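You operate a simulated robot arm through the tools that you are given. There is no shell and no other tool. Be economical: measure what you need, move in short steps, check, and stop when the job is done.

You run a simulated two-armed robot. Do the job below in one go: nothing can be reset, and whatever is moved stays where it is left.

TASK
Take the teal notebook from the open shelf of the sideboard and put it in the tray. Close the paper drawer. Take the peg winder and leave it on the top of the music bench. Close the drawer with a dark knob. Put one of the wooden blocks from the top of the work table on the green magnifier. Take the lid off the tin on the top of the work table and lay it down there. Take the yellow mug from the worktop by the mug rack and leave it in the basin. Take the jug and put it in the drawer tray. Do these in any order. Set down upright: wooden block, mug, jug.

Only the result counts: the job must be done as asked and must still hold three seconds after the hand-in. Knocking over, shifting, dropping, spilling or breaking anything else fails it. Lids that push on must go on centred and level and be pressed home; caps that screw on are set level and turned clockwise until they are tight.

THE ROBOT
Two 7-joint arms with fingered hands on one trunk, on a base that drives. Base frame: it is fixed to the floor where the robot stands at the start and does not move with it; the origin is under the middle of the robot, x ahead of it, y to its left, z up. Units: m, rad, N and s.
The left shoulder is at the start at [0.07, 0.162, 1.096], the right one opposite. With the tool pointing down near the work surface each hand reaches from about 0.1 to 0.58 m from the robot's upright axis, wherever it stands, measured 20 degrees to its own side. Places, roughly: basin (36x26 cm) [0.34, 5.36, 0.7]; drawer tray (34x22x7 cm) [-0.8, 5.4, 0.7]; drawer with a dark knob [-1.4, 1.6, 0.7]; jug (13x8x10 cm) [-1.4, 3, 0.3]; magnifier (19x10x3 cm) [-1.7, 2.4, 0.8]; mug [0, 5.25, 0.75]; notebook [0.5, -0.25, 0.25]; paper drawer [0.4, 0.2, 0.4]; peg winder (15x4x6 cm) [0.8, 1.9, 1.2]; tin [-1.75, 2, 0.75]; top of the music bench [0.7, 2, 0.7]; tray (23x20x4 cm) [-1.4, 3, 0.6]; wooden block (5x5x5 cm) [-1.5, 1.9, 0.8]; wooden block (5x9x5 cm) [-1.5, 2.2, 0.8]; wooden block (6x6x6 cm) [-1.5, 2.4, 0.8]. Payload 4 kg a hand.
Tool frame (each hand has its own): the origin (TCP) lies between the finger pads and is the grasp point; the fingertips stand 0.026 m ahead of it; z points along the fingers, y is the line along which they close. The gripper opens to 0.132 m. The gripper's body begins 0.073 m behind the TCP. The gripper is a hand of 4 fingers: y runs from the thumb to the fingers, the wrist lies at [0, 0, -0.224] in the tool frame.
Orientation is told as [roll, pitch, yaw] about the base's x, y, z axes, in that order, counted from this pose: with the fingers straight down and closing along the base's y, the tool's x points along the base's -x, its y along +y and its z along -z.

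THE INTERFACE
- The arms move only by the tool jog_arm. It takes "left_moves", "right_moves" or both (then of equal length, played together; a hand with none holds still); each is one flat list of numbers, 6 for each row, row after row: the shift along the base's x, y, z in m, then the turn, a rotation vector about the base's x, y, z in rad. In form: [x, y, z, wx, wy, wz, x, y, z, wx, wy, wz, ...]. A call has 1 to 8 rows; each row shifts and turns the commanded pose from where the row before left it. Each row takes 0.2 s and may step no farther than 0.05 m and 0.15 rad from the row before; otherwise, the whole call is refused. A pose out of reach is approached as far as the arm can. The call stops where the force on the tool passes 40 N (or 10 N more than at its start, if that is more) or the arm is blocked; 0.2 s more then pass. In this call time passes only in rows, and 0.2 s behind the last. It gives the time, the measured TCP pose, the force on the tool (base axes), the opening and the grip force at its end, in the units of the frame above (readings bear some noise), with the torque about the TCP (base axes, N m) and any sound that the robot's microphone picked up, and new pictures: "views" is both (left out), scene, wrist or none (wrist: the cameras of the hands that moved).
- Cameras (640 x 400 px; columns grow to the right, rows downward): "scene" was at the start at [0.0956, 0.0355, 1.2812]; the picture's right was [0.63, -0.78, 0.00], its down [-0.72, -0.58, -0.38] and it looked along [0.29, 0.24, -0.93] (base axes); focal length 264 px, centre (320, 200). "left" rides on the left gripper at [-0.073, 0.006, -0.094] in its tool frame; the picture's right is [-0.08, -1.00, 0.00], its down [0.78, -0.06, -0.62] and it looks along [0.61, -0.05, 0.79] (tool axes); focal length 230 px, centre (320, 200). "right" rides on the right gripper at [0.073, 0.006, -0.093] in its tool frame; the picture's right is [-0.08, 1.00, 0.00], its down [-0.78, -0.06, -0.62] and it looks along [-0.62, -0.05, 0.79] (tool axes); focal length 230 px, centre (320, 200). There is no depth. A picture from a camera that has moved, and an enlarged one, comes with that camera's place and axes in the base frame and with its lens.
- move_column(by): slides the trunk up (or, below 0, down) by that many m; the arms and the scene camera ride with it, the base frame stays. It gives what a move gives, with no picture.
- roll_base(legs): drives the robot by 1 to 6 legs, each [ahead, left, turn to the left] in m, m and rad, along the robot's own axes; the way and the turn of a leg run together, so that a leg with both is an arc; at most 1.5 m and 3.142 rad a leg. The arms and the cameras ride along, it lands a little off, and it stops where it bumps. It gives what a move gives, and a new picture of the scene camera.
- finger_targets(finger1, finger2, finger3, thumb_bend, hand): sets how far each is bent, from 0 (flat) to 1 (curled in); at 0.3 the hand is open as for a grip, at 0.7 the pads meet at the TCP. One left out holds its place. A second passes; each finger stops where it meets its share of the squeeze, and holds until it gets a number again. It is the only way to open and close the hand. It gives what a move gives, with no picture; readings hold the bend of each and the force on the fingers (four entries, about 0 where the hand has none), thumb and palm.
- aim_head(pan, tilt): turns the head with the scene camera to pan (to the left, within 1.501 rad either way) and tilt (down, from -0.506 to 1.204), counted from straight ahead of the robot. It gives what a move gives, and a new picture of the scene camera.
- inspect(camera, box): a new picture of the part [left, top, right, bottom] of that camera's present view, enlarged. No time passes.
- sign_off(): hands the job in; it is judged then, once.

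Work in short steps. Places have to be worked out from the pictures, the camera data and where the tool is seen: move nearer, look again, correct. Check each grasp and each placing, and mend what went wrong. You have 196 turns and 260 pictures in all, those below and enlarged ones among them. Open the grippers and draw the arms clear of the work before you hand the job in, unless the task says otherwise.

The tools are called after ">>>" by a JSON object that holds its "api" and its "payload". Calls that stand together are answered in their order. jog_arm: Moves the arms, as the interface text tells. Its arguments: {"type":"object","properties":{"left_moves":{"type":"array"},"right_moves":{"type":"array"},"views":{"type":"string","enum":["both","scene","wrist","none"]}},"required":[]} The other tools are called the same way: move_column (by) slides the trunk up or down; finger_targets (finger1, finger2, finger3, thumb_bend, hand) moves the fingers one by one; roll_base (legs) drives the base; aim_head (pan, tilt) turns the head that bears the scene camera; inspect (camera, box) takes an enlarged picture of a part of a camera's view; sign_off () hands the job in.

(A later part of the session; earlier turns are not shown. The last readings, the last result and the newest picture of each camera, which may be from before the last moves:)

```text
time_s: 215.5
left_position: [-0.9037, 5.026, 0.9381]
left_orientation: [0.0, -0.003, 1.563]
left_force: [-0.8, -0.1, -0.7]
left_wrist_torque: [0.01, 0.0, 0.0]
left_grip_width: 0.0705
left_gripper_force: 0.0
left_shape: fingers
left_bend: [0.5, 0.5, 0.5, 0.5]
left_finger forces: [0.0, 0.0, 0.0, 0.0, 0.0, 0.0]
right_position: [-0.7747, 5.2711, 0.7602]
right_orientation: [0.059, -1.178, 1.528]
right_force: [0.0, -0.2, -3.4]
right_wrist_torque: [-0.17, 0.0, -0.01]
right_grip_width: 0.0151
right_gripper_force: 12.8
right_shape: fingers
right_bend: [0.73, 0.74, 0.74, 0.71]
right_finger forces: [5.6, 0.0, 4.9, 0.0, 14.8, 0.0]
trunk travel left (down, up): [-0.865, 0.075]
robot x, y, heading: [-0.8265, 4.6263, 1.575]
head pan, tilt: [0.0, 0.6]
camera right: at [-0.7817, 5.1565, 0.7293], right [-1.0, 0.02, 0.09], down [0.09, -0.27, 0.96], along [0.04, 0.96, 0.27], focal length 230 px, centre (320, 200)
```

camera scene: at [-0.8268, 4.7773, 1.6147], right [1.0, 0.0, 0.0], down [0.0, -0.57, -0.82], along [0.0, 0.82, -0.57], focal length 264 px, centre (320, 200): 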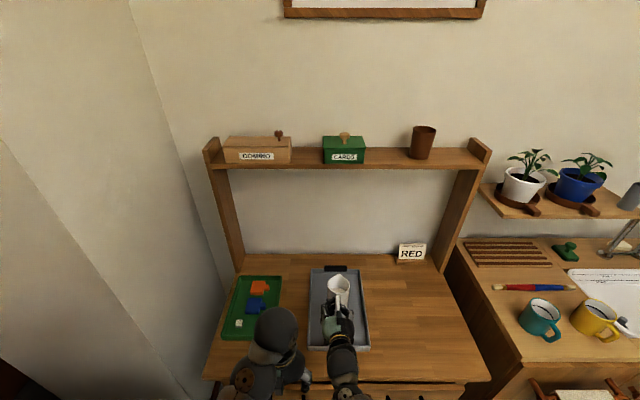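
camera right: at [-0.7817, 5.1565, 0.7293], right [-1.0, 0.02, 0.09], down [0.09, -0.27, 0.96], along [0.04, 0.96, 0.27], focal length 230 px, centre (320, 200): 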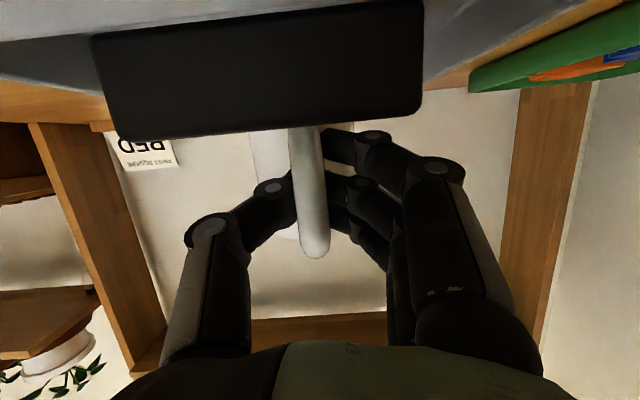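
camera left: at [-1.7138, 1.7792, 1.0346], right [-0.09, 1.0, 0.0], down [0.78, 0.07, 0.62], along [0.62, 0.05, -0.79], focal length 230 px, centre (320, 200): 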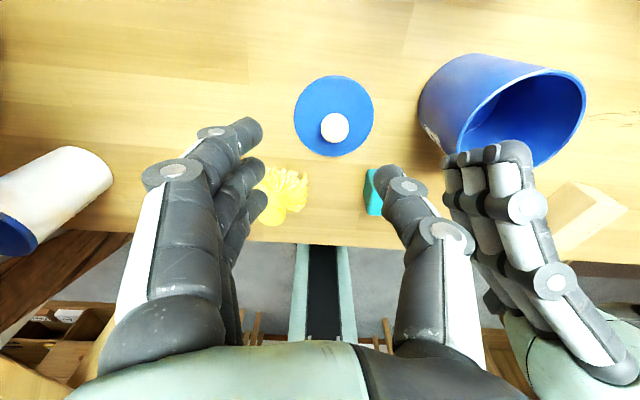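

Near tray grip is still ~3 cm under the hand. Continue down gently.

>>> {"api": "jog_arm", "payload": {"right_moves": [0, 0, -0.005, 0, 0, 0, 0, 0, -0.005, 0, 0, 0, 0, 0, -0.004, 0, 0, 0, 0, 0, -0.004, 0, 0, 0], "views": "scene"}}

>>> {"api": "inspect", "payload": {"camera": "scene", "box": [260, 240, 420, 360]}}

```text
time_s: 216.5
left_position: [-0.9069, 5.0225, 0.9412]
left_orientation: [-0.002, -0.009, 1.564]
left_force: [0.9, 0.0, -0.1]
left_wrist_torque: [0.04, 0.01, 0.0]
left_grip_width: 0.0704
left_gripper_force: 0.0
left_shape: fingers
left_bend: [0.5, 0.5, 0.5, 0.5]
left_finger forces: [0.0, 0.0, 0.0, 0.0, 0.0, 0.0]
right_position: [-0.7669, 5.2712, 0.7447]
right_orientation: [0.014, -1.191, 1.566]
right_force: [-8.8, 0.5, 26.5]
right_wrist_torque: [-0.99, 1.3, -0.23]
right_grip_width: 0.0166
right_gripper_force: 22.5
right_shape: fingers
right_bend: [0.74, 0.74, 0.74, 0.71]
right_finger forces: [30.5, 0.0, 3.9, 0.0, 11.5, 0.1]
trunk travel left (down, up): [-0.865, 0.075]
robot x, y, heading: [-0.8247, 4.624, 1.576]
head pan, tilt: [0.0, 0.6]
camera scene: at [-0.8299, 4.7693, 1.616], right [1.0, 0.0, 0.0], down [0.0, -0.57, -0.82], along [0.0, 0.82, -0.57], focal length 264 px, centre (320, 200)
```

scene: 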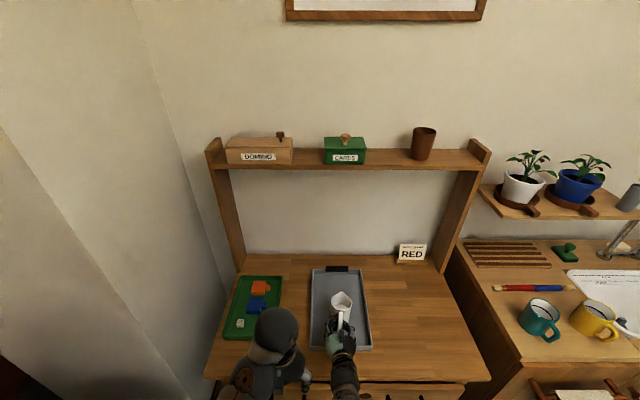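

```text
3.33 times, centred on (340, 300) of scene
camera zoom: at [-0.8299, 4.7693, 1.616], right [1.0, 0.0, 0.0], down [0.0, -0.57, -0.82], along [0.0, 0.82, -0.57], focal length 878 px, centre (253, -133)
```

zoom: 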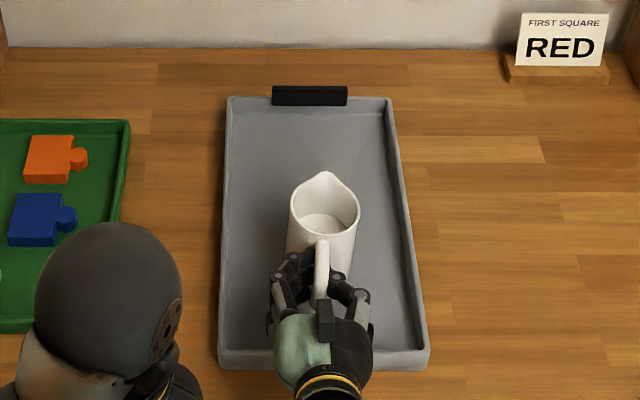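

Contact with the tray floor. I relieve 4 mm and open the fingers.

>>> {"api": "jog_arm", "payload": {"right_moves": [0, 0, 0.004, 0, 0, 0], "views": "none"}}

>>> {"api": "finger_targets", "payload": {"hand": "right", "finger1": 0.58, "finger2": 0.58, "finger3": 0.58, "thumb_bend": 0.58}}

>>> {"api": "inspect", "payload": {"camera": "scene", "box": [260, 240, 420, 360]}}

>>> {"api": "inspect", "payload": {"camera": "right", "box": [0, 0, 640, 400]}}

```text
time_s: 216.9
left_position: [-0.9006, 5.0291, 0.9353]
left_orientation: [0.002, -0.002, 1.562]
left_force: [1.2, -0.2, -0.1]
left_wrist_torque: [-0.04, 0.0, 0.01]
left_grip_width: 0.0704
left_gripper_force: 0.2
left_shape: fingers
left_bend: [0.5, 0.5, 0.5, 0.5]
left_finger forces: [0.0, 0.1, 0.0, 0.1, 0.0, 0.0]
right_position: [-0.7662, 5.2787, 0.7437]
right_orientation: [0.044, -1.174, 1.532]
right_force: [-0.9, 1.4, -2.6]
right_wrist_torque: [-0.2, 0.11, -0.06]
right_grip_width: 0.0151
right_gripper_force: 13.3
right_shape: fingers
right_bend: [0.73, 0.74, 0.74, 0.71]
right_finger forces: [7.5, 0.0, 5.0, 0.1, 14.9, 0.0]
trunk travel left (down, up): [-0.865, 0.075]
robot x, y, heading: [-0.826, 4.6218, 1.568]
head pan, tilt: [0.0, 0.6]
```

```text
time_s: 217.9
left_position: [-0.9048, 5.026, 0.9392]
left_orientation: [-0.001, -0.005, 1.562]
left_force: [1.5, -0.7, 0.0]
left_wrist_torque: [-0.01, -0.02, 0.01]
left_grip_width: 0.0705
left_gripper_force: 0.0
left_shape: fingers
left_bend: [0.5, 0.5, 0.5, 0.5]
left_finger forces: [0.1, 0.0, 0.0, 0.1, 0.0, 0.1]
right_position: [-0.7713, 5.2739, 0.7465]
right_orientation: [0.04, -1.186, 1.541]
right_force: [-0.2, 0.2, 1.0]
right_wrist_torque: [0.02, -0.02, 0.01]
right_grip_width: 0.0475
right_gripper_force: 0.0
right_shape: fingers
right_bend: [0.57, 0.57, 0.57, 0.57]
right_finger forces: [0.0, 0.1, 0.0, 0.1, 0.1, 0.0]
trunk travel left (down, up): [-0.865, 0.075]
robot x, y, heading: [-0.8276, 4.6247, 1.569]
head pan, tilt: [0.0, 0.6]
```

```text
3.33 times, centred on (340, 300) of scene
camera zoom: at [-0.8268, 4.7757, 1.6149], right [1.0, 0.0, 0.0], down [0.0, -0.57, -0.82], along [0.0, 0.82, -0.57], focal length 878 px, centre (253, -133)
```

zoom: 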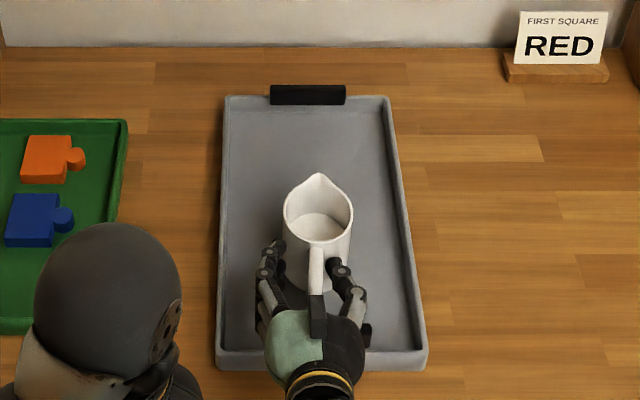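

```text
1.00 times, centred on (320, 200) of right
camera zoom: at [-0.7776, 5.1599, 0.7154], right [-1.0, 0.02, 0.09], down [0.08, -0.27, 0.96], along [0.04, 0.96, 0.27], focal length 230 px, centre (320, 200)
```

zoom: 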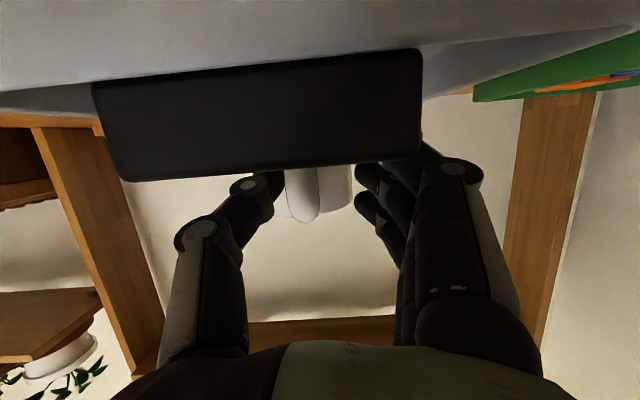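

The jug stands upright in the tray. I back the hand out and up.

>>> {"api": "jog_arm", "payload": {"right_moves": [0, -0.02, 0.01, 0, 0, 0, 0, -0.02, 0.014, 0, 0, 0, 0, -0.02, 0.03, 0, 0, 0, 0, -0.02, 0.04, 0, 0, 0, 0, -0.03, 0.03, 0, 0, 0, 0, -0.04, 0.01, 0, 0, 0], "views": "scene"}}

>>> {"api": "inspect", "payload": {"camera": "scene", "box": [260, 240, 420, 360]}}

```text
time_s: 219.3
left_position: [-0.904, 5.0244, 0.9393]
left_orientation: [0.001, -0.005, 1.562]
left_force: [0.4, -0.4, 0.0]
left_wrist_torque: [0.01, -0.02, 0.03]
left_grip_width: 0.0703
left_gripper_force: 0.1
left_shape: fingers
left_bend: [0.5, 0.5, 0.5, 0.5]
left_finger forces: [0.0, 0.0, 0.0, 0.0, 0.0, 0.1]
right_position: [-0.7772, 5.1195, 0.8819]
right_orientation: [0.058, -1.181, 1.529]
right_force: [0.1, -0.6, 0.2]
right_wrist_torque: [-0.04, -0.03, -0.02]
right_grip_width: 0.0486
right_gripper_force: 0.0
right_shape: fingers
right_bend: [0.57, 0.57, 0.57, 0.57]
right_finger forces: [0.1, 0.0, 0.0, 0.0, 0.0, 0.1]
trunk travel left (down, up): [-0.865, 0.075]
robot x, y, heading: [-0.8229, 4.6251, 1.568]
head pan, tilt: [0.0, 0.6]
camera scene: at [-0.826, 4.7735, 1.6151], right [1.0, 0.0, 0.0], down [0.0, -0.57, -0.82], along [0.0, 0.82, -0.57], focal length 264 px, centre (320, 200)
```

scene: 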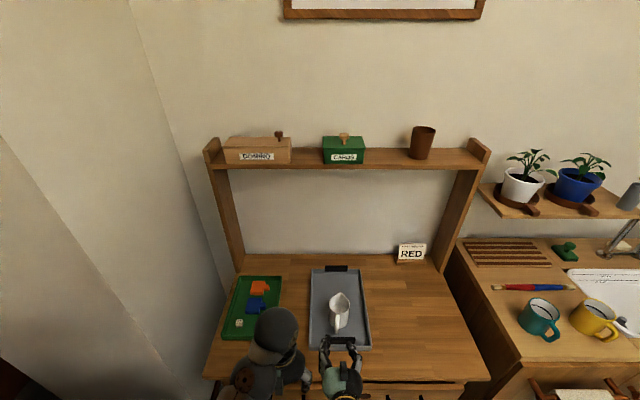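

```text
3.33 times, centred on (340, 300) of scene
camera zoom: at [-0.826, 4.7735, 1.6151], right [1.0, 0.0, 0.0], down [0.0, -0.57, -0.82], along [0.0, 0.82, -0.57], focal length 878 px, centre (253, -133)
```

zoom: 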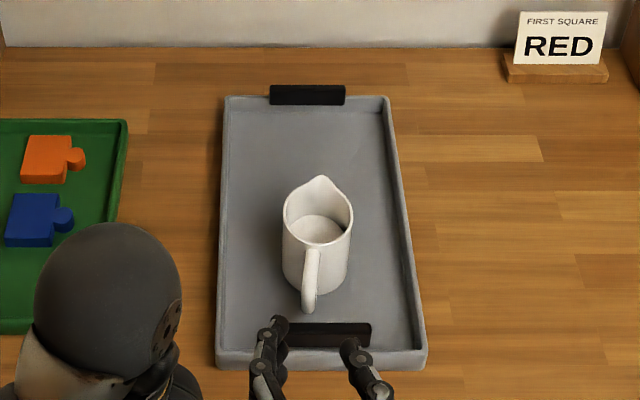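

Jug standing well. Next the yellow mug: I back off, shift right to x≈−0.1 and look.

>>> {"api": "roll_base", "payload": {"legs": [[-0.25, 0, 0], [0, -0.75, 0]]}}

>>> {"api": "jog_arm", "payload": {"right_moves": [0, 0, 0.005, -0.147, 0, 0, 0, 0, 0.005, -0.147, 0, 0, 0, 0, 0.005, -0.147, 0, 0, 0, 0, 0.005, -0.147, 0, 0, 0, 0, 0, -0.147, 0, 0, 0, 0, 0, -0.147, 0, 0, 0, 0, 0, -0.147, 0, 0, 0, 0, 0, -0.147, 0, 0], "views": "scene"}}

>>> {"api": "inspect", "payload": {"camera": "scene", "box": [220, 180, 500, 355]}}

```text
time_s: 224.7
left_position: [-0.1533, 4.7753, 0.9384]
left_orientation: [0.002, -0.006, 1.552]
left_force: [0.3, -0.6, 0.6]
left_wrist_torque: [-0.01, 0.02, 0.01]
left_grip_width: 0.0704
left_gripper_force: 0.1
left_shape: fingers
left_bend: [0.5, 0.5, 0.5, 0.5]
left_finger forces: [0.0, 0.0, 0.0, 0.0, 0.0, 0.1]
right_position: [-0.0244, 4.8697, 0.8811]
right_orientation: [0.06, -1.18, 1.515]
right_force: [0.0, 0.3, -0.6]
right_wrist_torque: [-0.06, 0.02, 0.03]
right_grip_width: 0.0485
right_gripper_force: 0.0
right_shape: fingers
right_bend: [0.57, 0.57, 0.57, 0.57]
right_finger forces: [0.0, 0.0, 0.0, 0.1, 0.0, 0.1]
trunk travel left (down, up): [-0.865, 0.075]
robot x, y, heading: [-0.0774, 4.3747, 1.564]
head pan, tilt: [0.0, 0.6]
camera scene: at [-0.0773, 4.5109, 1.6148], right [1.0, -0.01, 0.0], down [0.0, -0.56, -0.83], along [0.01, 0.83, -0.56], focal length 264 px, centre (320, 200)
```

scene: 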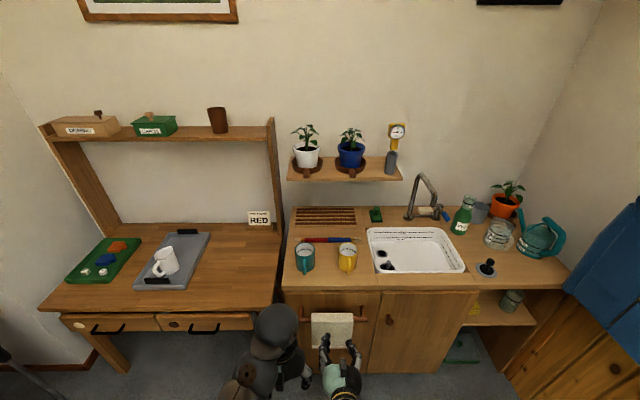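

```text
time_s: 226.5
left_position: [-0.1535, 4.7761, 0.9369]
left_orientation: [0.001, -0.004, 1.553]
left_force: [-0.4, -0.1, -0.4]
left_wrist_torque: [0.01, -0.03, 0.01]
left_grip_width: 0.0706
left_gripper_force: 0.1
left_shape: fingers
left_bend: [0.5, 0.5, 0.5, 0.5]
left_finger forces: [0.0, 0.0, 0.0, 0.0, 0.1, 0.0]
right_position: [-0.0247, 4.8707, 0.8989]
right_orientation: [0.01, -0.001, 1.55]
right_force: [-0.4, 0.4, 0.7]
right_wrist_torque: [-0.01, -0.01, -0.01]
right_grip_width: 0.0484
right_gripper_force: 0.2
right_shape: fingers
right_bend: [0.57, 0.57, 0.57, 0.57]
right_finger forces: [0.1, 0.0, 0.0, 0.0, 0.0, 0.0]
trunk travel left (down, up): [-0.865, 0.075]
robot x, y, heading: [-0.0806, 4.3719, 1.567]
head pan, tilt: [0.0, 0.6]
camera scene: at [-0.0774, 4.5125, 1.6146], right [1.0, -0.01, 0.0], down [0.0, -0.57, -0.82], along [0.01, 0.82, -0.57], focal length 264 px, centre (320, 200)
```

scene: 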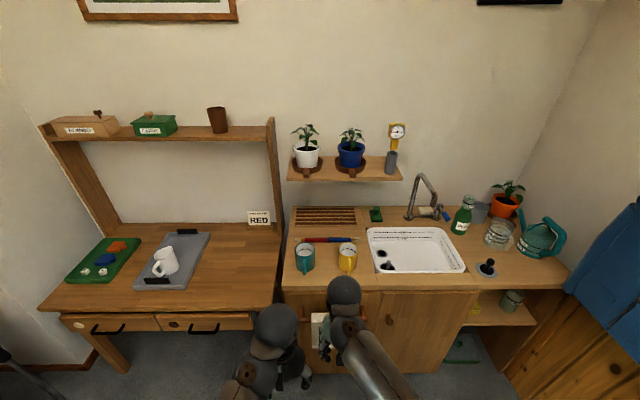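

```text
2.29 times, centred on (360, 268) of scene
camera zoom: at [-0.0774, 4.5125, 1.6146], right [1.0, -0.01, 0.0], down [0.0, -0.57, -0.82], along [0.01, 0.82, -0.57], focal length 602 px, centre (229, 46)
```

zoom: 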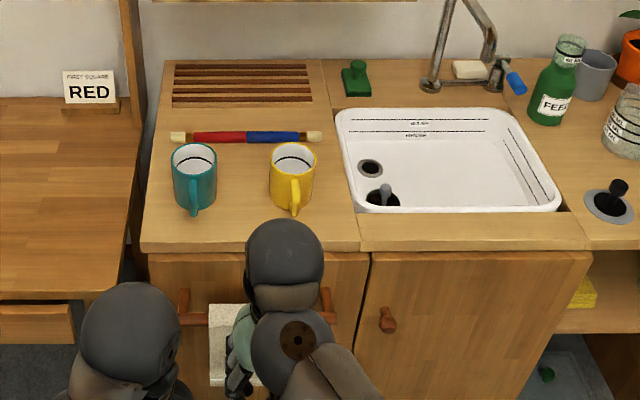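

Yellow mug: centre ≈(0.04, 5.265), handle facing me; so closing along x is fine. I raise, open the hand, drive nearer.

>>> {"api": "move_column", "payload": {"by": 0.05}}

>>> {"api": "finger_targets", "payload": {"hand": "right", "finger1": 0.33, "finger2": 0.33, "finger3": 0.33, "thumb_bend": 0.33}}

>>> {"api": "roll_base", "payload": {"legs": [[0.27, -0.06, 0]]}}

>>> {"api": "jog_arm", "payload": {"right_moves": [0, 0.03, 0, 0, 0, 0, 0, 0.03, 0, 0, 0, 0], "views": "wrist"}}

```text
time_s: 227.5
left_position: [-0.1529, 4.7765, 0.9887]
left_orientation: [0.001, -0.005, 1.552]
left_force: [-0.5, -0.3, -0.2]
left_wrist_torque: [0.02, 0.03, -0.04]
left_grip_width: 0.0705
left_gripper_force: 0.0
left_shape: fingers
left_bend: [0.5, 0.5, 0.5, 0.5]
left_finger forces: [0.0, 0.0, 0.0, 0.0, 0.0, 0.1]
right_position: [-0.0256, 4.8689, 0.9508]
right_orientation: [0.012, -0.004, 1.55]
right_force: [-0.4, -0.3, -0.4]
right_wrist_torque: [0.01, 0.0, -0.01]
right_grip_width: 0.0486
right_gripper_force: 0.0
right_shape: fingers
right_bend: [0.57, 0.57, 0.57, 0.57]
right_finger forces: [0.0, 0.0, 0.0, 0.0, 0.1, 0.0]
trunk travel left (down, up): [-0.915, 0.025]
robot x, y, heading: [-0.0787, 4.3715, 1.566]
head pan, tilt: [0.0, 0.6]
```

```text
time_s: 228.5
left_position: [-0.1529, 4.7753, 0.9876]
left_orientation: [0.002, -0.005, 1.551]
left_force: [-0.4, 0.6, -0.5]
left_wrist_torque: [-0.01, 0.04, 0.04]
left_grip_width: 0.0706
left_gripper_force: 0.1
left_shape: fingers
left_bend: [0.5, 0.5, 0.5, 0.5]
left_finger forces: [0.1, 0.0, 0.1, 0.0, 0.1, 0.0]
right_position: [-0.0234, 4.8691, 0.9491]
right_orientation: [0.01, -0.006, 1.55]
right_force: [0.7, 0.8, 0.4]
right_wrist_torque: [0.02, 0.01, -0.01]
right_grip_width: 0.1261
right_gripper_force: 0.1
right_shape: fingers
right_bend: [0.33, 0.33, 0.33, 0.33]
right_finger forces: [0.1, 0.1, 0.0, 0.0, 0.0, 0.0]
trunk travel left (down, up): [-0.915, 0.025]
robot x, y, heading: [-0.0777, 4.375, 1.562]
head pan, tilt: [0.0, 0.6]
```

```text
time_s: 230.4
left_position: [-0.09, 5.0509, 0.9894]
left_orientation: [0.001, -0.005, 1.551]
left_force: [0.7, -0.1, -0.9]
left_wrist_torque: [0.0, -0.01, -0.01]
left_grip_width: 0.0703
left_gripper_force: 0.0
left_shape: fingers
left_bend: [0.5, 0.5, 0.5, 0.5]
left_finger forces: [0.0, 0.0, 0.0, 0.0, 0.0, 0.1]
right_position: [0.0381, 5.1434, 0.9503]
right_orientation: [0.012, -0.008, 1.55]
right_force: [0.0, -0.6, -0.2]
right_wrist_torque: [-0.04, 0.02, -0.01]
right_grip_width: 0.126
right_gripper_force: 0.1
right_shape: fingers
right_bend: [0.33, 0.33, 0.33, 0.33]
right_finger forces: [0.0, 0.0, 0.1, 0.0, 0.0, 0.0]
trunk travel left (down, up): [-0.915, 0.025]
robot x, y, heading: [-0.0159, 4.6481, 1.557]
head pan, tilt: [0.0, 0.6]
camera scene: at [-0.0149, 4.785, 1.665], right [1.0, -0.01, 0.0], down [0.0, -0.56, -0.83], along [0.01, 0.83, -0.56], focal length 264 px, centre (320, 200)
```

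scene: 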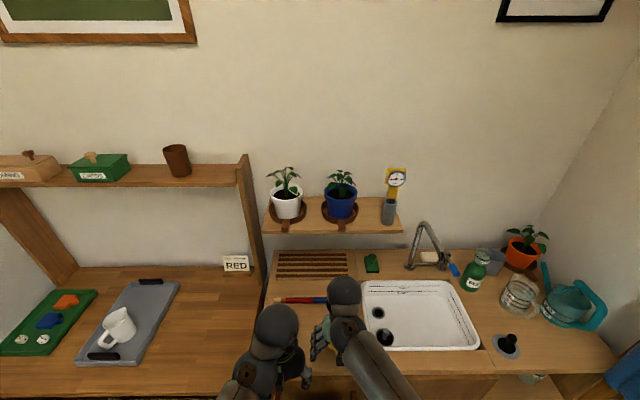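

```text
time_s: 231.0
left_position: [-0.0914, 5.0515, 0.9867]
left_orientation: [0.003, -0.003, 1.553]
left_force: [-0.8, -0.5, -0.5]
left_wrist_torque: [-0.02, 0.03, 0.02]
left_grip_width: 0.0704
left_gripper_force: 0.1
left_shape: fingers
left_bend: [0.5, 0.5, 0.5, 0.5]
left_finger forces: [0.0, 0.0, 0.0, 0.0, 0.1, 0.1]
right_position: [0.0369, 5.2064, 0.9487]
right_orientation: [0.009, -0.003, 1.55]
right_force: [0.3, 0.2, -0.1]
right_wrist_torque: [-0.03, 0.01, 0.0]
right_grip_width: 0.1258
right_gripper_force: 0.1
right_shape: fingers
right_bend: [0.33, 0.33, 0.33, 0.33]
right_finger forces: [0.0, 0.1, 0.1, 0.1, 0.0, 0.0]
trunk travel left (down, up): [-0.915, 0.025]
robot x, y, heading: [-0.0147, 4.6476, 1.569]
head pan, tilt: [0.0, 0.6]
camera right: at [0.0299, 5.1329, 1.0428], right [-1.0, 0.1, 0.01], down [0.08, 0.78, 0.62], along [0.05, 0.62, -0.79], focal length 230 px, centre (320, 200)
```

right: 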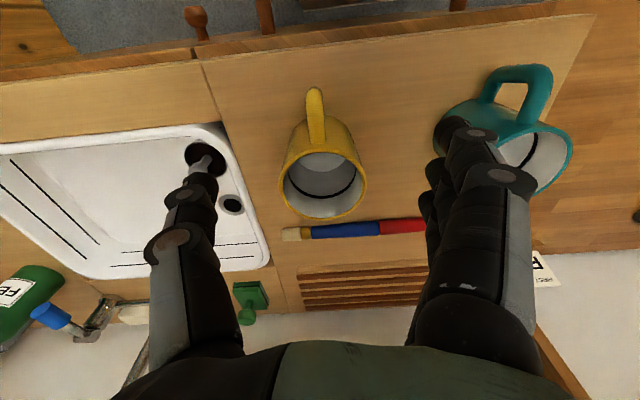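

Mug rim centre ≈(0.036, 5.258), rim z≈0.86. I narrow slightly, move over it and descend.

>>> {"api": "finger_targets", "payload": {"hand": "right", "finger1": 0.38, "finger2": 0.38, "finger3": 0.38, "thumb_bend": 0.38}}

>>> {"api": "jog_arm", "payload": {"right_moves": [0, 0.03, 0, 0, 0, 0, 0, 0.022, 0, 0, 0, 0, 0, 0, -0.03, 0, 0, 0], "views": "wrist"}}

```text
time_s: 232.0
left_position: [-0.0904, 5.0517, 0.9875]
left_orientation: [0.001, -0.004, 1.55]
left_force: [0.2, 0.1, 0.2]
left_wrist_torque: [-0.01, 0.02, 0.0]
left_grip_width: 0.0702
left_gripper_force: 0.0
left_shape: fingers
left_bend: [0.5, 0.5, 0.5, 0.5]
left_finger forces: [0.0, 0.0, 0.0, 0.1, 0.1, 0.0]
right_position: [0.0371, 5.2049, 0.9497]
right_orientation: [0.012, -0.005, 1.552]
right_force: [-0.3, -0.7, -0.6]
right_wrist_torque: [-0.03, 0.0, 0.03]
right_grip_width: 0.1112
right_gripper_force: 0.1
right_shape: fingers
right_bend: [0.38, 0.38, 0.38, 0.38]
right_finger forces: [0.0, 0.1, 0.0, 0.0, 0.1, 0.1]
trunk travel left (down, up): [-0.915, 0.025]
robot x, y, heading: [-0.0193, 4.6487, 1.566]
head pan, tilt: [0.0, 0.6]
```

```text
time_s: 232.8
left_position: [-0.0896, 5.0506, 0.988]
left_orientation: [0.001, -0.004, 1.552]
left_force: [-0.2, 1.1, 0.0]
left_wrist_torque: [0.0, -0.01, 0.01]
left_grip_width: 0.0703
left_gripper_force: 0.1
left_shape: fingers
left_bend: [0.5, 0.5, 0.5, 0.5]
left_finger forces: [0.0, 0.0, 0.0, 0.0, 0.1, 0.0]
right_position: [0.0379, 5.2567, 0.9204]
right_orientation: [0.01, -0.006, 1.549]
right_force: [-0.2, 0.2, -0.2]
right_wrist_torque: [-0.01, 0.03, -0.03]
right_grip_width: 0.1113
right_gripper_force: 0.0
right_shape: fingers
right_bend: [0.38, 0.38, 0.38, 0.38]
right_finger forces: [0.0, 0.1, 0.0, 0.0, 0.0, 0.0]
trunk travel left (down, up): [-0.915, 0.025]
robot x, y, heading: [-0.0154, 4.6465, 1.565]
head pan, tilt: [0.0, 0.6]
camera right: at [0.0315, 5.1836, 1.0137], right [-1.0, 0.1, 0.01], down [0.08, 0.78, 0.62], along [0.05, 0.62, -0.78], focal length 230 px, centre (320, 200)
```

right: 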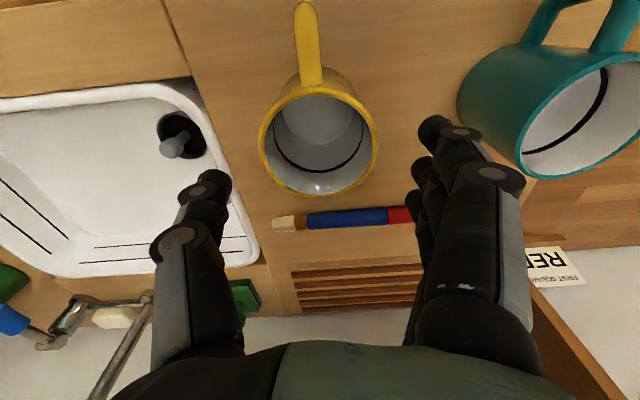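

Slight y correction, then descend around the mug.

>>> {"api": "jog_arm", "payload": {"right_moves": [0, -0.006, -0.03, 0, 0, 0, 0, 0, -0.035, 0, 0, 0, 0, 0, -0.03, 0, 0, 0], "views": "wrist"}}

```text
time_s: 233.6
left_position: [-0.0893, 5.0495, 0.9894]
left_orientation: [0.003, -0.004, 1.553]
left_force: [-0.5, 0.5, 0.1]
left_wrist_torque: [-0.02, 0.0, -0.04]
left_grip_width: 0.0704
left_gripper_force: 0.1
left_shape: fingers
left_bend: [0.5, 0.5, 0.5, 0.5]
left_finger forces: [0.1, 0.1, 0.0, 0.0, 0.1, 0.0]
right_position: [0.0384, 5.2535, 0.8271]
right_orientation: [0.01, -0.012, 1.548]
right_force: [0.0, 1.4, 10.8]
right_wrist_torque: [-0.04, 0.05, 0.01]
right_grip_width: 0.1122
right_gripper_force: 4.9
right_shape: fingers
right_bend: [0.38, 0.37, 0.38, 0.38]
right_finger forces: [0.0, 4.5, 0.0, 0.1, 5.3, 0.0]
trunk travel left (down, up): [-0.915, 0.025]
robot x, y, heading: [-0.0179, 4.647, 1.561]
head pan, tilt: [0.0, 0.6]
camera right: at [0.0326, 5.179, 0.9205], right [-0.99, 0.1, 0.01], down [0.09, 0.78, 0.62], along [0.05, 0.62, -0.78], focal length 230 px, centre (320, 200)
```

right: 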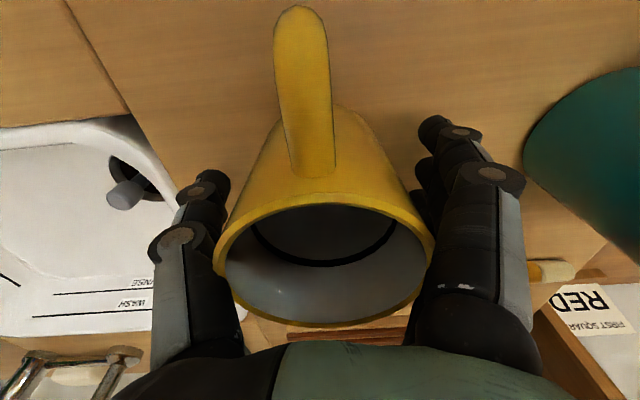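

Fingertips touch the counter (z≈0.80). I raise 6 mm and grip.

>>> {"api": "jog_arm", "payload": {"right_moves": [0, 0, 0.008, 0, 0, 0], "views": "none"}}

>>> {"api": "finger_targets", "payload": {"hand": "right", "finger1": 0.62, "finger2": 0.62, "finger3": 0.62, "thumb_bend": 0.62}}

>>> {"api": "jog_arm", "payload": {"right_moves": [0, 0, 0.03, 0, 0, 0, 0, 0, 0.04, 0, 0, 0], "views": "both"}}

```text
time_s: 234.0
left_position: [-0.0891, 5.0515, 0.9876]
left_orientation: [0.001, -0.005, 1.551]
left_force: [-0.5, -0.7, 0.1]
left_wrist_torque: [0.02, 0.0, 0.01]
left_grip_width: 0.0702
left_gripper_force: 0.0
left_shape: fingers
left_bend: [0.5, 0.5, 0.5, 0.5]
left_finger forces: [0.0, 0.1, 0.1, 0.0, 0.1, 0.0]
right_position: [0.0394, 5.2513, 0.8315]
right_orientation: [0.01, -0.002, 1.549]
right_force: [1.1, 0.2, 0.1]
right_wrist_torque: [0.03, 0.03, 0.02]
right_grip_width: 0.1111
right_gripper_force: 0.2
right_shape: fingers
right_bend: [0.38, 0.38, 0.38, 0.38]
right_finger forces: [0.0, 0.2, 0.0, 0.0, 0.4, 0.0]
trunk travel left (down, up): [-0.915, 0.025]
robot x, y, heading: [-0.0159, 4.6462, 1.569]
head pan, tilt: [0.0, 0.6]
```

```text
time_s: 235.0
left_position: [-0.0906, 5.0513, 0.9882]
left_orientation: [0.001, -0.004, 1.551]
left_force: [0.8, 0.8, -0.3]
left_wrist_torque: [-0.02, 0.02, 0.01]
left_grip_width: 0.0702
left_gripper_force: 0.0
left_shape: fingers
left_bend: [0.5, 0.5, 0.5, 0.5]
left_finger forces: [0.1, 0.0, 0.1, 0.1, 0.0, 0.1]
right_position: [0.0394, 5.2511, 0.8331]
right_orientation: [0.01, -0.005, 1.55]
right_force: [0.0, -1.0, 0.3]
right_wrist_torque: [0.03, 0.08, 0.02]
right_grip_width: 0.069
right_gripper_force: 28.2
right_shape: fingers
right_bend: [0.52, 0.53, 0.52, 0.56]
right_finger forces: [6.9, 12.1, 8.3, 0.1, 27.9, 0.1]
trunk travel left (down, up): [-0.915, 0.025]
robot x, y, heading: [-0.0162, 4.647, 1.568]
head pan, tilt: [0.0, 0.6]
```

```text
time_s: 235.6
left_position: [-0.0903, 5.0507, 0.9882]
left_orientation: [0.002, -0.005, 1.551]
left_force: [0.5, -0.5, -0.3]
left_wrist_torque: [-0.01, -0.01, -0.02]
left_grip_width: 0.0704
left_gripper_force: 0.1
left_shape: fingers
left_bend: [0.5, 0.5, 0.5, 0.5]
left_finger forces: [0.0, 0.0, 0.0, 0.0, 0.0, 0.1]
right_position: [0.0374, 5.252, 0.9031]
right_orientation: [0.008, -0.003, 1.548]
right_force: [-0.1, 0.1, -3.3]
right_wrist_torque: [0.02, -0.01, 0.01]
right_grip_width: 0.0688
right_gripper_force: 26.7
right_shape: fingers
right_bend: [0.53, 0.54, 0.52, 0.56]
right_finger forces: [6.7, 11.5, 8.4, 0.0, 27.2, 0.1]
trunk travel left (down, up): [-0.915, 0.025]
robot x, y, heading: [-0.0166, 4.6489, 1.56]
head pan, tilt: [0.0, 0.6]
camera scene: at [-0.0145, 4.7865, 1.6648], right [1.0, -0.01, 0.0], down [0.0, -0.56, -0.83], along [0.01, 0.83, -0.56], focal length 264 px, centre (320, 200)
camera right: at [0.0313, 5.1784, 0.9973], right [-0.99, 0.1, 0.01], down [0.08, 0.78, 0.62], along [0.05, 0.62, -0.79], focal length 230 px, centre (320, 200)
```

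scene: 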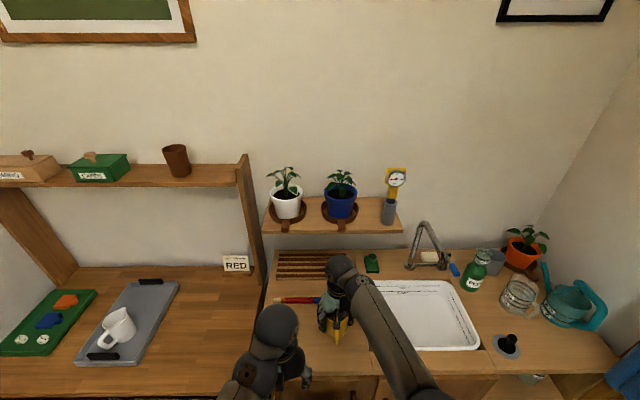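
right: 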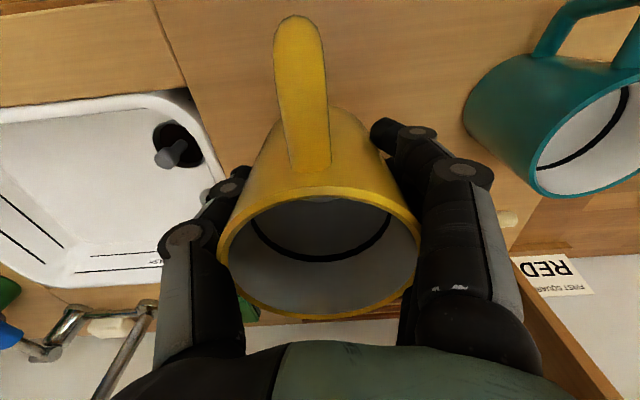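

Mug lifted. I shift the base right 0.34 m so the mug is over the basin.

>>> {"api": "roll_base", "payload": {"legs": [[0, -0.34, 0]]}}

>>> {"api": "jog_arm", "payload": {"right_moves": [0, 0.025, 0, 0, 0, 0, 0, 0.025, 0, 0, 0, 0], "views": "wrist"}}

```text
time_s: 237.9
left_position: [0.2526, 5.0484, 0.9872]
left_orientation: [0.001, -0.002, 1.553]
left_force: [0.2, -0.8, 0.3]
left_wrist_torque: [0.01, 0.01, 0.0]
left_grip_width: 0.0702
left_gripper_force: 0.1
left_shape: fingers
left_bend: [0.5, 0.5, 0.5, 0.5]
left_finger forces: [0.0, 0.0, 0.1, 0.1, 0.1, 0.0]
right_position: [0.3801, 5.2498, 0.9031]
right_orientation: [0.008, -0.006, 1.55]
right_force: [0.0, 0.1, -2.3]
right_wrist_torque: [-0.04, -0.01, 0.0]
right_grip_width: 0.0688
right_gripper_force: 27.2
right_shape: fingers
right_bend: [0.53, 0.54, 0.52, 0.56]
right_finger forces: [6.7, 11.7, 8.3, 0.1, 27.2, 0.1]
trunk travel left (down, up): [-0.915, 0.025]
robot x, y, heading: [0.3285, 4.646, 1.566]
head pan, tilt: [0.0, 0.6]
camera scene: at [0.3275, 4.7843, 1.6647], right [1.0, -0.01, 0.0], down [0.0, -0.57, -0.82], along [0.01, 0.82, -0.57], focal length 264 px, centre (320, 200)
```

scene: 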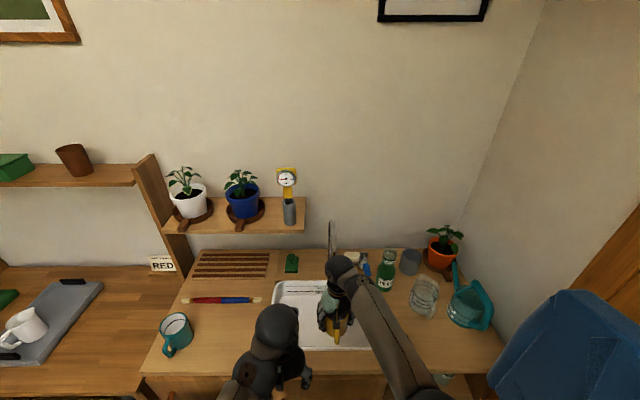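

```text
time_s: 238.5
left_position: [0.254, 5.0494, 0.9871]
left_orientation: [0.001, -0.003, 1.553]
left_force: [0.2, 1.3, -0.3]
left_wrist_torque: [-0.01, 0.01, 0.02]
left_grip_width: 0.0701
left_gripper_force: 0.1
left_shape: fingers
left_bend: [0.5, 0.5, 0.5, 0.5]
left_finger forces: [0.0, 0.0, 0.0, 0.1, 0.0, 0.0]
right_position: [0.38, 5.3, 0.9014]
right_orientation: [0.009, -0.003, 1.548]
right_force: [0.5, 0.5, -2.4]
right_wrist_torque: [0.0, 0.01, 0.0]
right_grip_width: 0.0691
right_gripper_force: 26.3
right_shape: fingers
right_bend: [0.53, 0.54, 0.52, 0.56]
right_finger forces: [6.6, 11.3, 8.3, 0.0, 26.9, 0.0]
trunk travel left (down, up): [-0.915, 0.025]
robot x, y, heading: [0.3266, 4.6473, 1.566]
head pan, tilt: [0.0, 0.6]
camera right: at [0.3739, 5.2266, 0.9961], right [-0.99, 0.1, 0.01], down [0.08, 0.78, 0.62], along [0.05, 0.62, -0.79], focal length 230 px, centre (320, 200)
```

right: 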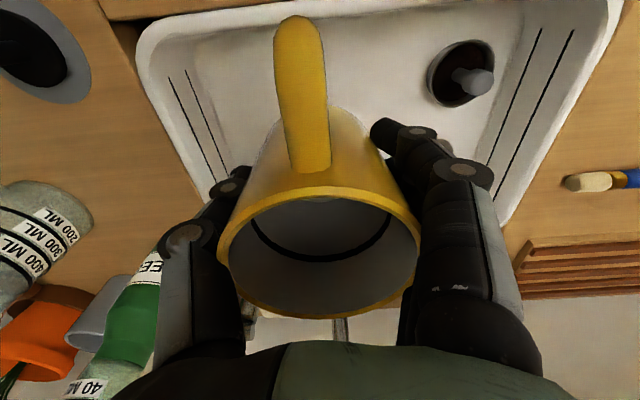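

Over the basin. I centre a bit further (y 5.33) and lower.

>>> {"api": "jog_arm", "payload": {"right_moves": [-0.01, 0.03, 0, 0, 0, 0, 0, 0, -0.04, 0, 0, 0, 0, 0, -0.04, 0, 0, 0, 0, 0, -0.03, 0, 0, 0], "views": "both"}}

```text
time_s: 238.9
left_position: [0.2535, 5.0457, 0.9882]
left_orientation: [0.003, -0.005, 1.551]
left_force: [0.1, 0.3, -0.1]
left_wrist_torque: [-0.01, 0.01, -0.01]
left_grip_width: 0.0705
left_gripper_force: 0.0
left_shape: fingers
left_bend: [0.5, 0.5, 0.5, 0.5]
left_finger forces: [0.0, 0.1, 0.1, 0.0, 0.0, 0.0]
right_position: [0.3742, 5.3173, 0.9043]
right_orientation: [0.006, 0.002, 1.547]
right_force: [5.1, -17.6, 7.6]
right_wrist_torque: [2.37, 0.63, -0.24]
right_grip_width: 0.0688
right_gripper_force: 35.3
right_shape: fingers
right_bend: [0.53, 0.54, 0.52, 0.56]
right_finger forces: [6.7, 10.9, 8.5, 0.0, 26.3, 18.4]
right hand out of reach, approached as far as the arm can: row 1, 2
trunk travel left (down, up): [-0.915, 0.025]
robot x, y, heading: [0.3266, 4.6446, 1.56]
head pan, tilt: [0.0, 0.6]
stopped in row 2 (right hand): the force on the tool passed its limit (the readings are from after the stop); the commanded pose is now the measured one
camera scene: at [0.3288, 4.7801, 1.6651], right [1.0, -0.01, 0.0], down [-0.01, -0.56, -0.83], along [0.01, 0.83, -0.56], focal length 264 px, centre (320, 200)
camera right: at [0.3675, 5.2439, 0.9994], right [-0.99, 0.1, 0.01], down [0.08, 0.78, 0.61], along [0.06, 0.61, -0.79], focal length 230 px, centre (320, 200)
```

scene: 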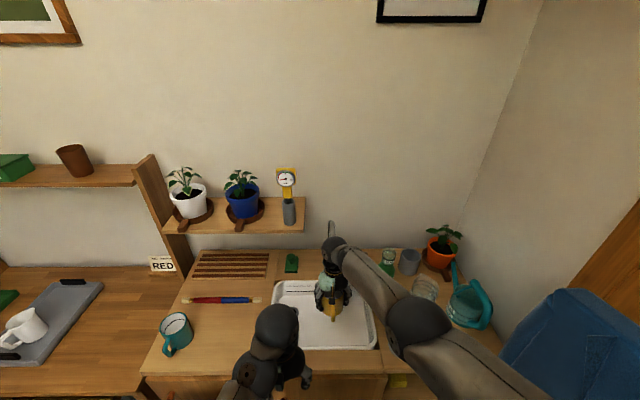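
right: 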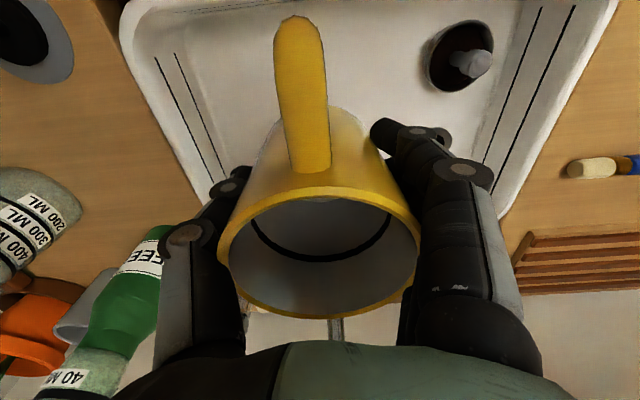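

The palm met the tap's spout. I back off immediately and look.

>>> {"api": "jog_arm", "payload": {"right_moves": [0, -0.02, 0, 0, 0, 0, 0, -0.03, 0, 0, 0, 0, 0, -0.04, 0.0, 0, 0, 0], "views": "both"}}

>>> {"api": "inspect", "payload": {"camera": "scene", "box": [240, 200, 440, 360]}}

```text
time_s: 239.7
left_position: [0.2544, 5.0466, 0.9881]
left_orientation: [0.0, -0.005, 1.55]
left_force: [0.5, 0.7, 0.5]
left_wrist_torque: [-0.01, 0.0, 0.0]
left_grip_width: 0.0706
left_gripper_force: 0.1
left_shape: fingers
left_bend: [0.5, 0.5, 0.5, 0.5]
left_finger forces: [0.1, 0.1, 0.1, 0.0, 0.1, 0.0]
right_position: [0.3743, 5.2285, 0.9051]
right_orientation: [0.007, -0.002, 1.545]
right_force: [0.3, 0.9, -2.0]
right_wrist_torque: [0.05, 0.01, -0.01]
right_grip_width: 0.0688
right_gripper_force: 25.1
right_shape: fingers
right_bend: [0.53, 0.54, 0.52, 0.56]
right_finger forces: [6.5, 10.5, 8.2, 0.0, 25.3, 0.1]
trunk travel left (down, up): [-0.915, 0.025]
robot x, y, heading: [0.3276, 4.6455, 1.559]
head pan, tilt: [0.0, 0.6]
camera scene: at [0.3294, 4.7818, 1.665], right [1.0, -0.01, 0.0], down [-0.01, -0.56, -0.83], along [0.01, 0.83, -0.56], focal length 264 px, centre (320, 200)
camera right: at [0.3672, 5.1551, 0.9999], right [-0.99, 0.1, 0.01], down [0.09, 0.78, 0.62], along [0.06, 0.61, -0.79], focal length 230 px, centre (320, 200)
```

scene: 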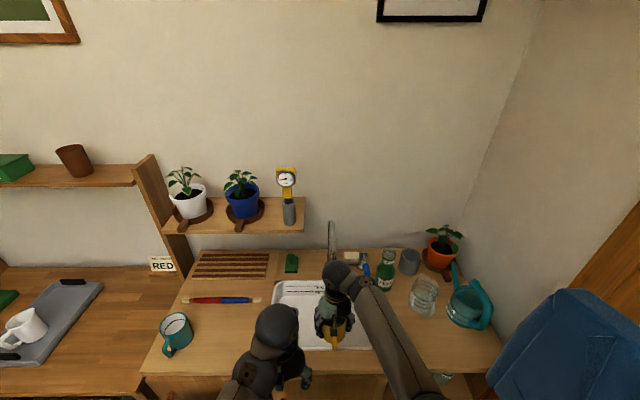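
right: 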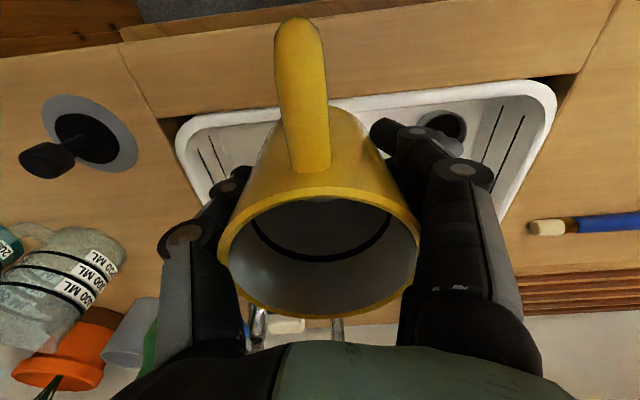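

```text
2.50 times, centred on (340, 280) of scene
camera zoom: at [0.3294, 4.7818, 1.665], right [1.0, -0.01, 0.0], down [-0.01, -0.56, -0.83], along [0.01, 0.83, -0.56], focal length 659 px, centre (270, 0)
```

zoom: 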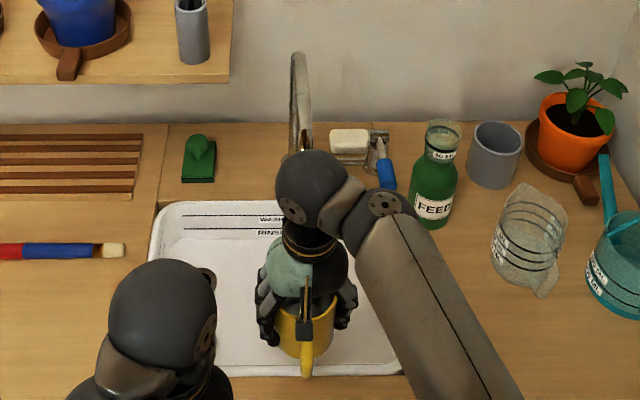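

The spout arches over the basin at x≈0.37 down to y≈5.34. I'll place the mug nearer (y≈5.275) and turn the hand so the handle points sideways, clear of the basin wall.

>>> {"api": "jog_arm", "payload": {"right_moves": [-0.002, 0.009, 0, 0, 0, 0.14, -0.002, 0.009, 0, 0, 0, 0.14, -0.002, 0.009, 0, 0, 0, 0.14, -0.002, 0.009, 0, 0, 0, 0.14, -0.002, 0.009, 0, 0, 0, 0.14], "views": "both"}}

```text
time_s: 240.9
left_position: [0.2539, 5.0479, 0.9875]
left_orientation: [0.002, -0.002, 1.551]
left_force: [-1.0, -0.5, 0.0]
left_wrist_torque: [-0.01, 0.02, -0.03]
left_grip_width: 0.0705
left_gripper_force: 0.1
left_shape: fingers
left_bend: [0.5, 0.5, 0.5, 0.5]
left_finger forces: [0.0, 0.0, 0.0, 0.1, 0.0, 0.0]
right_position: [0.3644, 5.275, 0.9029]
right_orientation: [0.01, 0.002, 2.247]
right_force: [-0.5, 0.6, -2.7]
right_wrist_torque: [0.02, 0.0, 0.03]
right_grip_width: 0.0687
right_gripper_force: 24.6
right_shape: fingers
right_bend: [0.53, 0.54, 0.52, 0.56]
right_finger forces: [6.6, 10.4, 8.2, 0.0, 25.0, 0.1]
trunk travel left (down, up): [-0.915, 0.025]
robot x, y, heading: [0.328, 4.6458, 1.564]
head pan, tilt: [0.0, 0.6]
camera scene: at [0.3291, 4.7846, 1.6647], right [1.0, -0.01, 0.0], down [-0.01, -0.57, -0.82], along [0.01, 0.82, -0.57], focal length 264 px, centre (320, 200)
camera right: at [0.4054, 5.2153, 0.998], right [-0.82, -0.56, 0.01], down [-0.44, 0.65, 0.61], along [-0.35, 0.5, -0.79], focal length 230 px, centre (320, 200)
```

scene: 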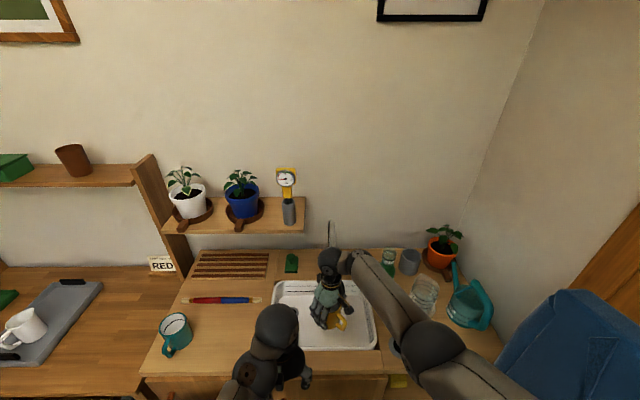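
right: 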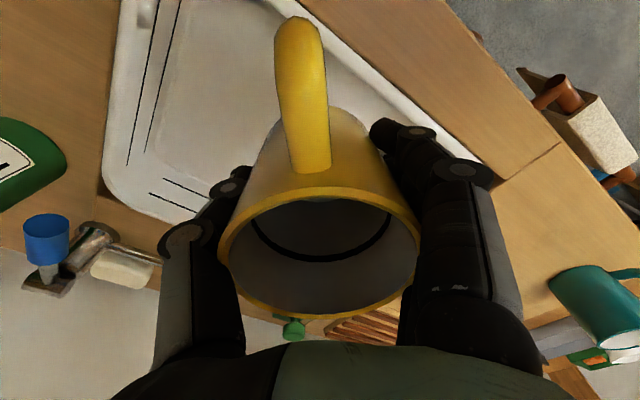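

No contact. I lower the mug.

>>> {"api": "jog_arm", "payload": {"right_moves": [0, 0, -0.04, 0, 0, 0, 0, 0, -0.04, 0, 0, 0, 0, 0, -0.03, 0, 0, 0, 0, 0, -0.015, 0, 0, 0, 0, 0, -0.012, 0, 0, 0], "views": "both"}}

```text
time_s: 241.7
left_position: [0.2525, 5.0452, 0.9883]
left_orientation: [0.004, -0.007, 1.55]
left_force: [1.2, 0.3, -0.5]
left_wrist_torque: [0.0, 0.02, 0.0]
left_grip_width: 0.0705
left_gripper_force: 0.1
left_shape: fingers
left_bend: [0.5, 0.5, 0.5, 0.5]
left_finger forces: [0.0, 0.1, 0.1, 0.0, 0.0, 0.1]
right_position: [0.3646, 5.2667, 0.8171]
right_orientation: [0.006, -0.019, 2.253]
right_force: [-3.8, -1.6, 9.9]
right_wrist_torque: [-0.6, -0.29, -0.23]
right_grip_width: 0.0686
right_gripper_force: 29.5
right_shape: fingers
right_bend: [0.54, 0.54, 0.53, 0.56]
right_finger forces: [8.5, 11.0, 14.3, 0.0, 25.2, 0.0]
right hand out of reach, approached as far as the arm can: row 2, 3, 4
trunk travel left (down, up): [-0.915, 0.025]
robot x, y, heading: [0.3254, 4.6479, 1.561]
head pan, tilt: [0.0, 0.6]
stopped in row 4 (right hand): the force on the tool passed its limit (the readings are from after the stop); the commanded pose is now the measured one
camera scene: at [0.3293, 4.7798, 1.6653], right [1.0, -0.01, 0.0], down [-0.01, -0.56, -0.83], along [0.01, 0.83, -0.56], focal length 264 px, centre (320, 200)
camera right: at [0.4073, 5.2062, 0.9101], right [-0.82, -0.57, 0.01], down [-0.44, 0.64, 0.63], along [-0.36, 0.52, -0.78], focal length 230 px, centre (320, 200)
```

scene: 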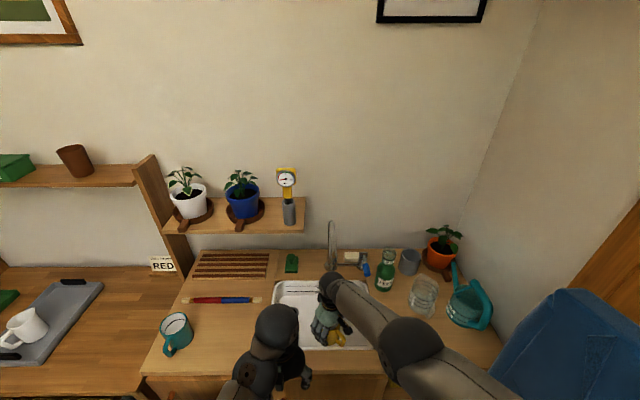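
right: 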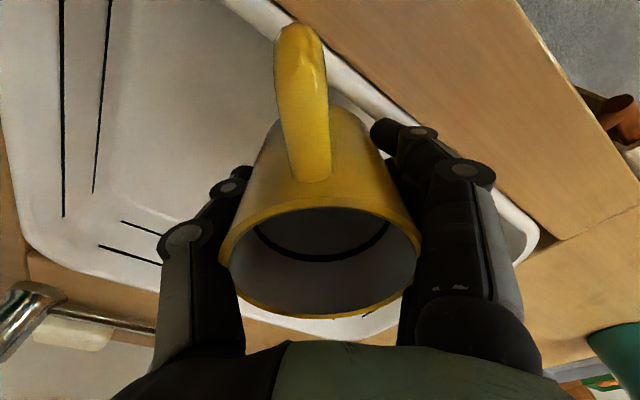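

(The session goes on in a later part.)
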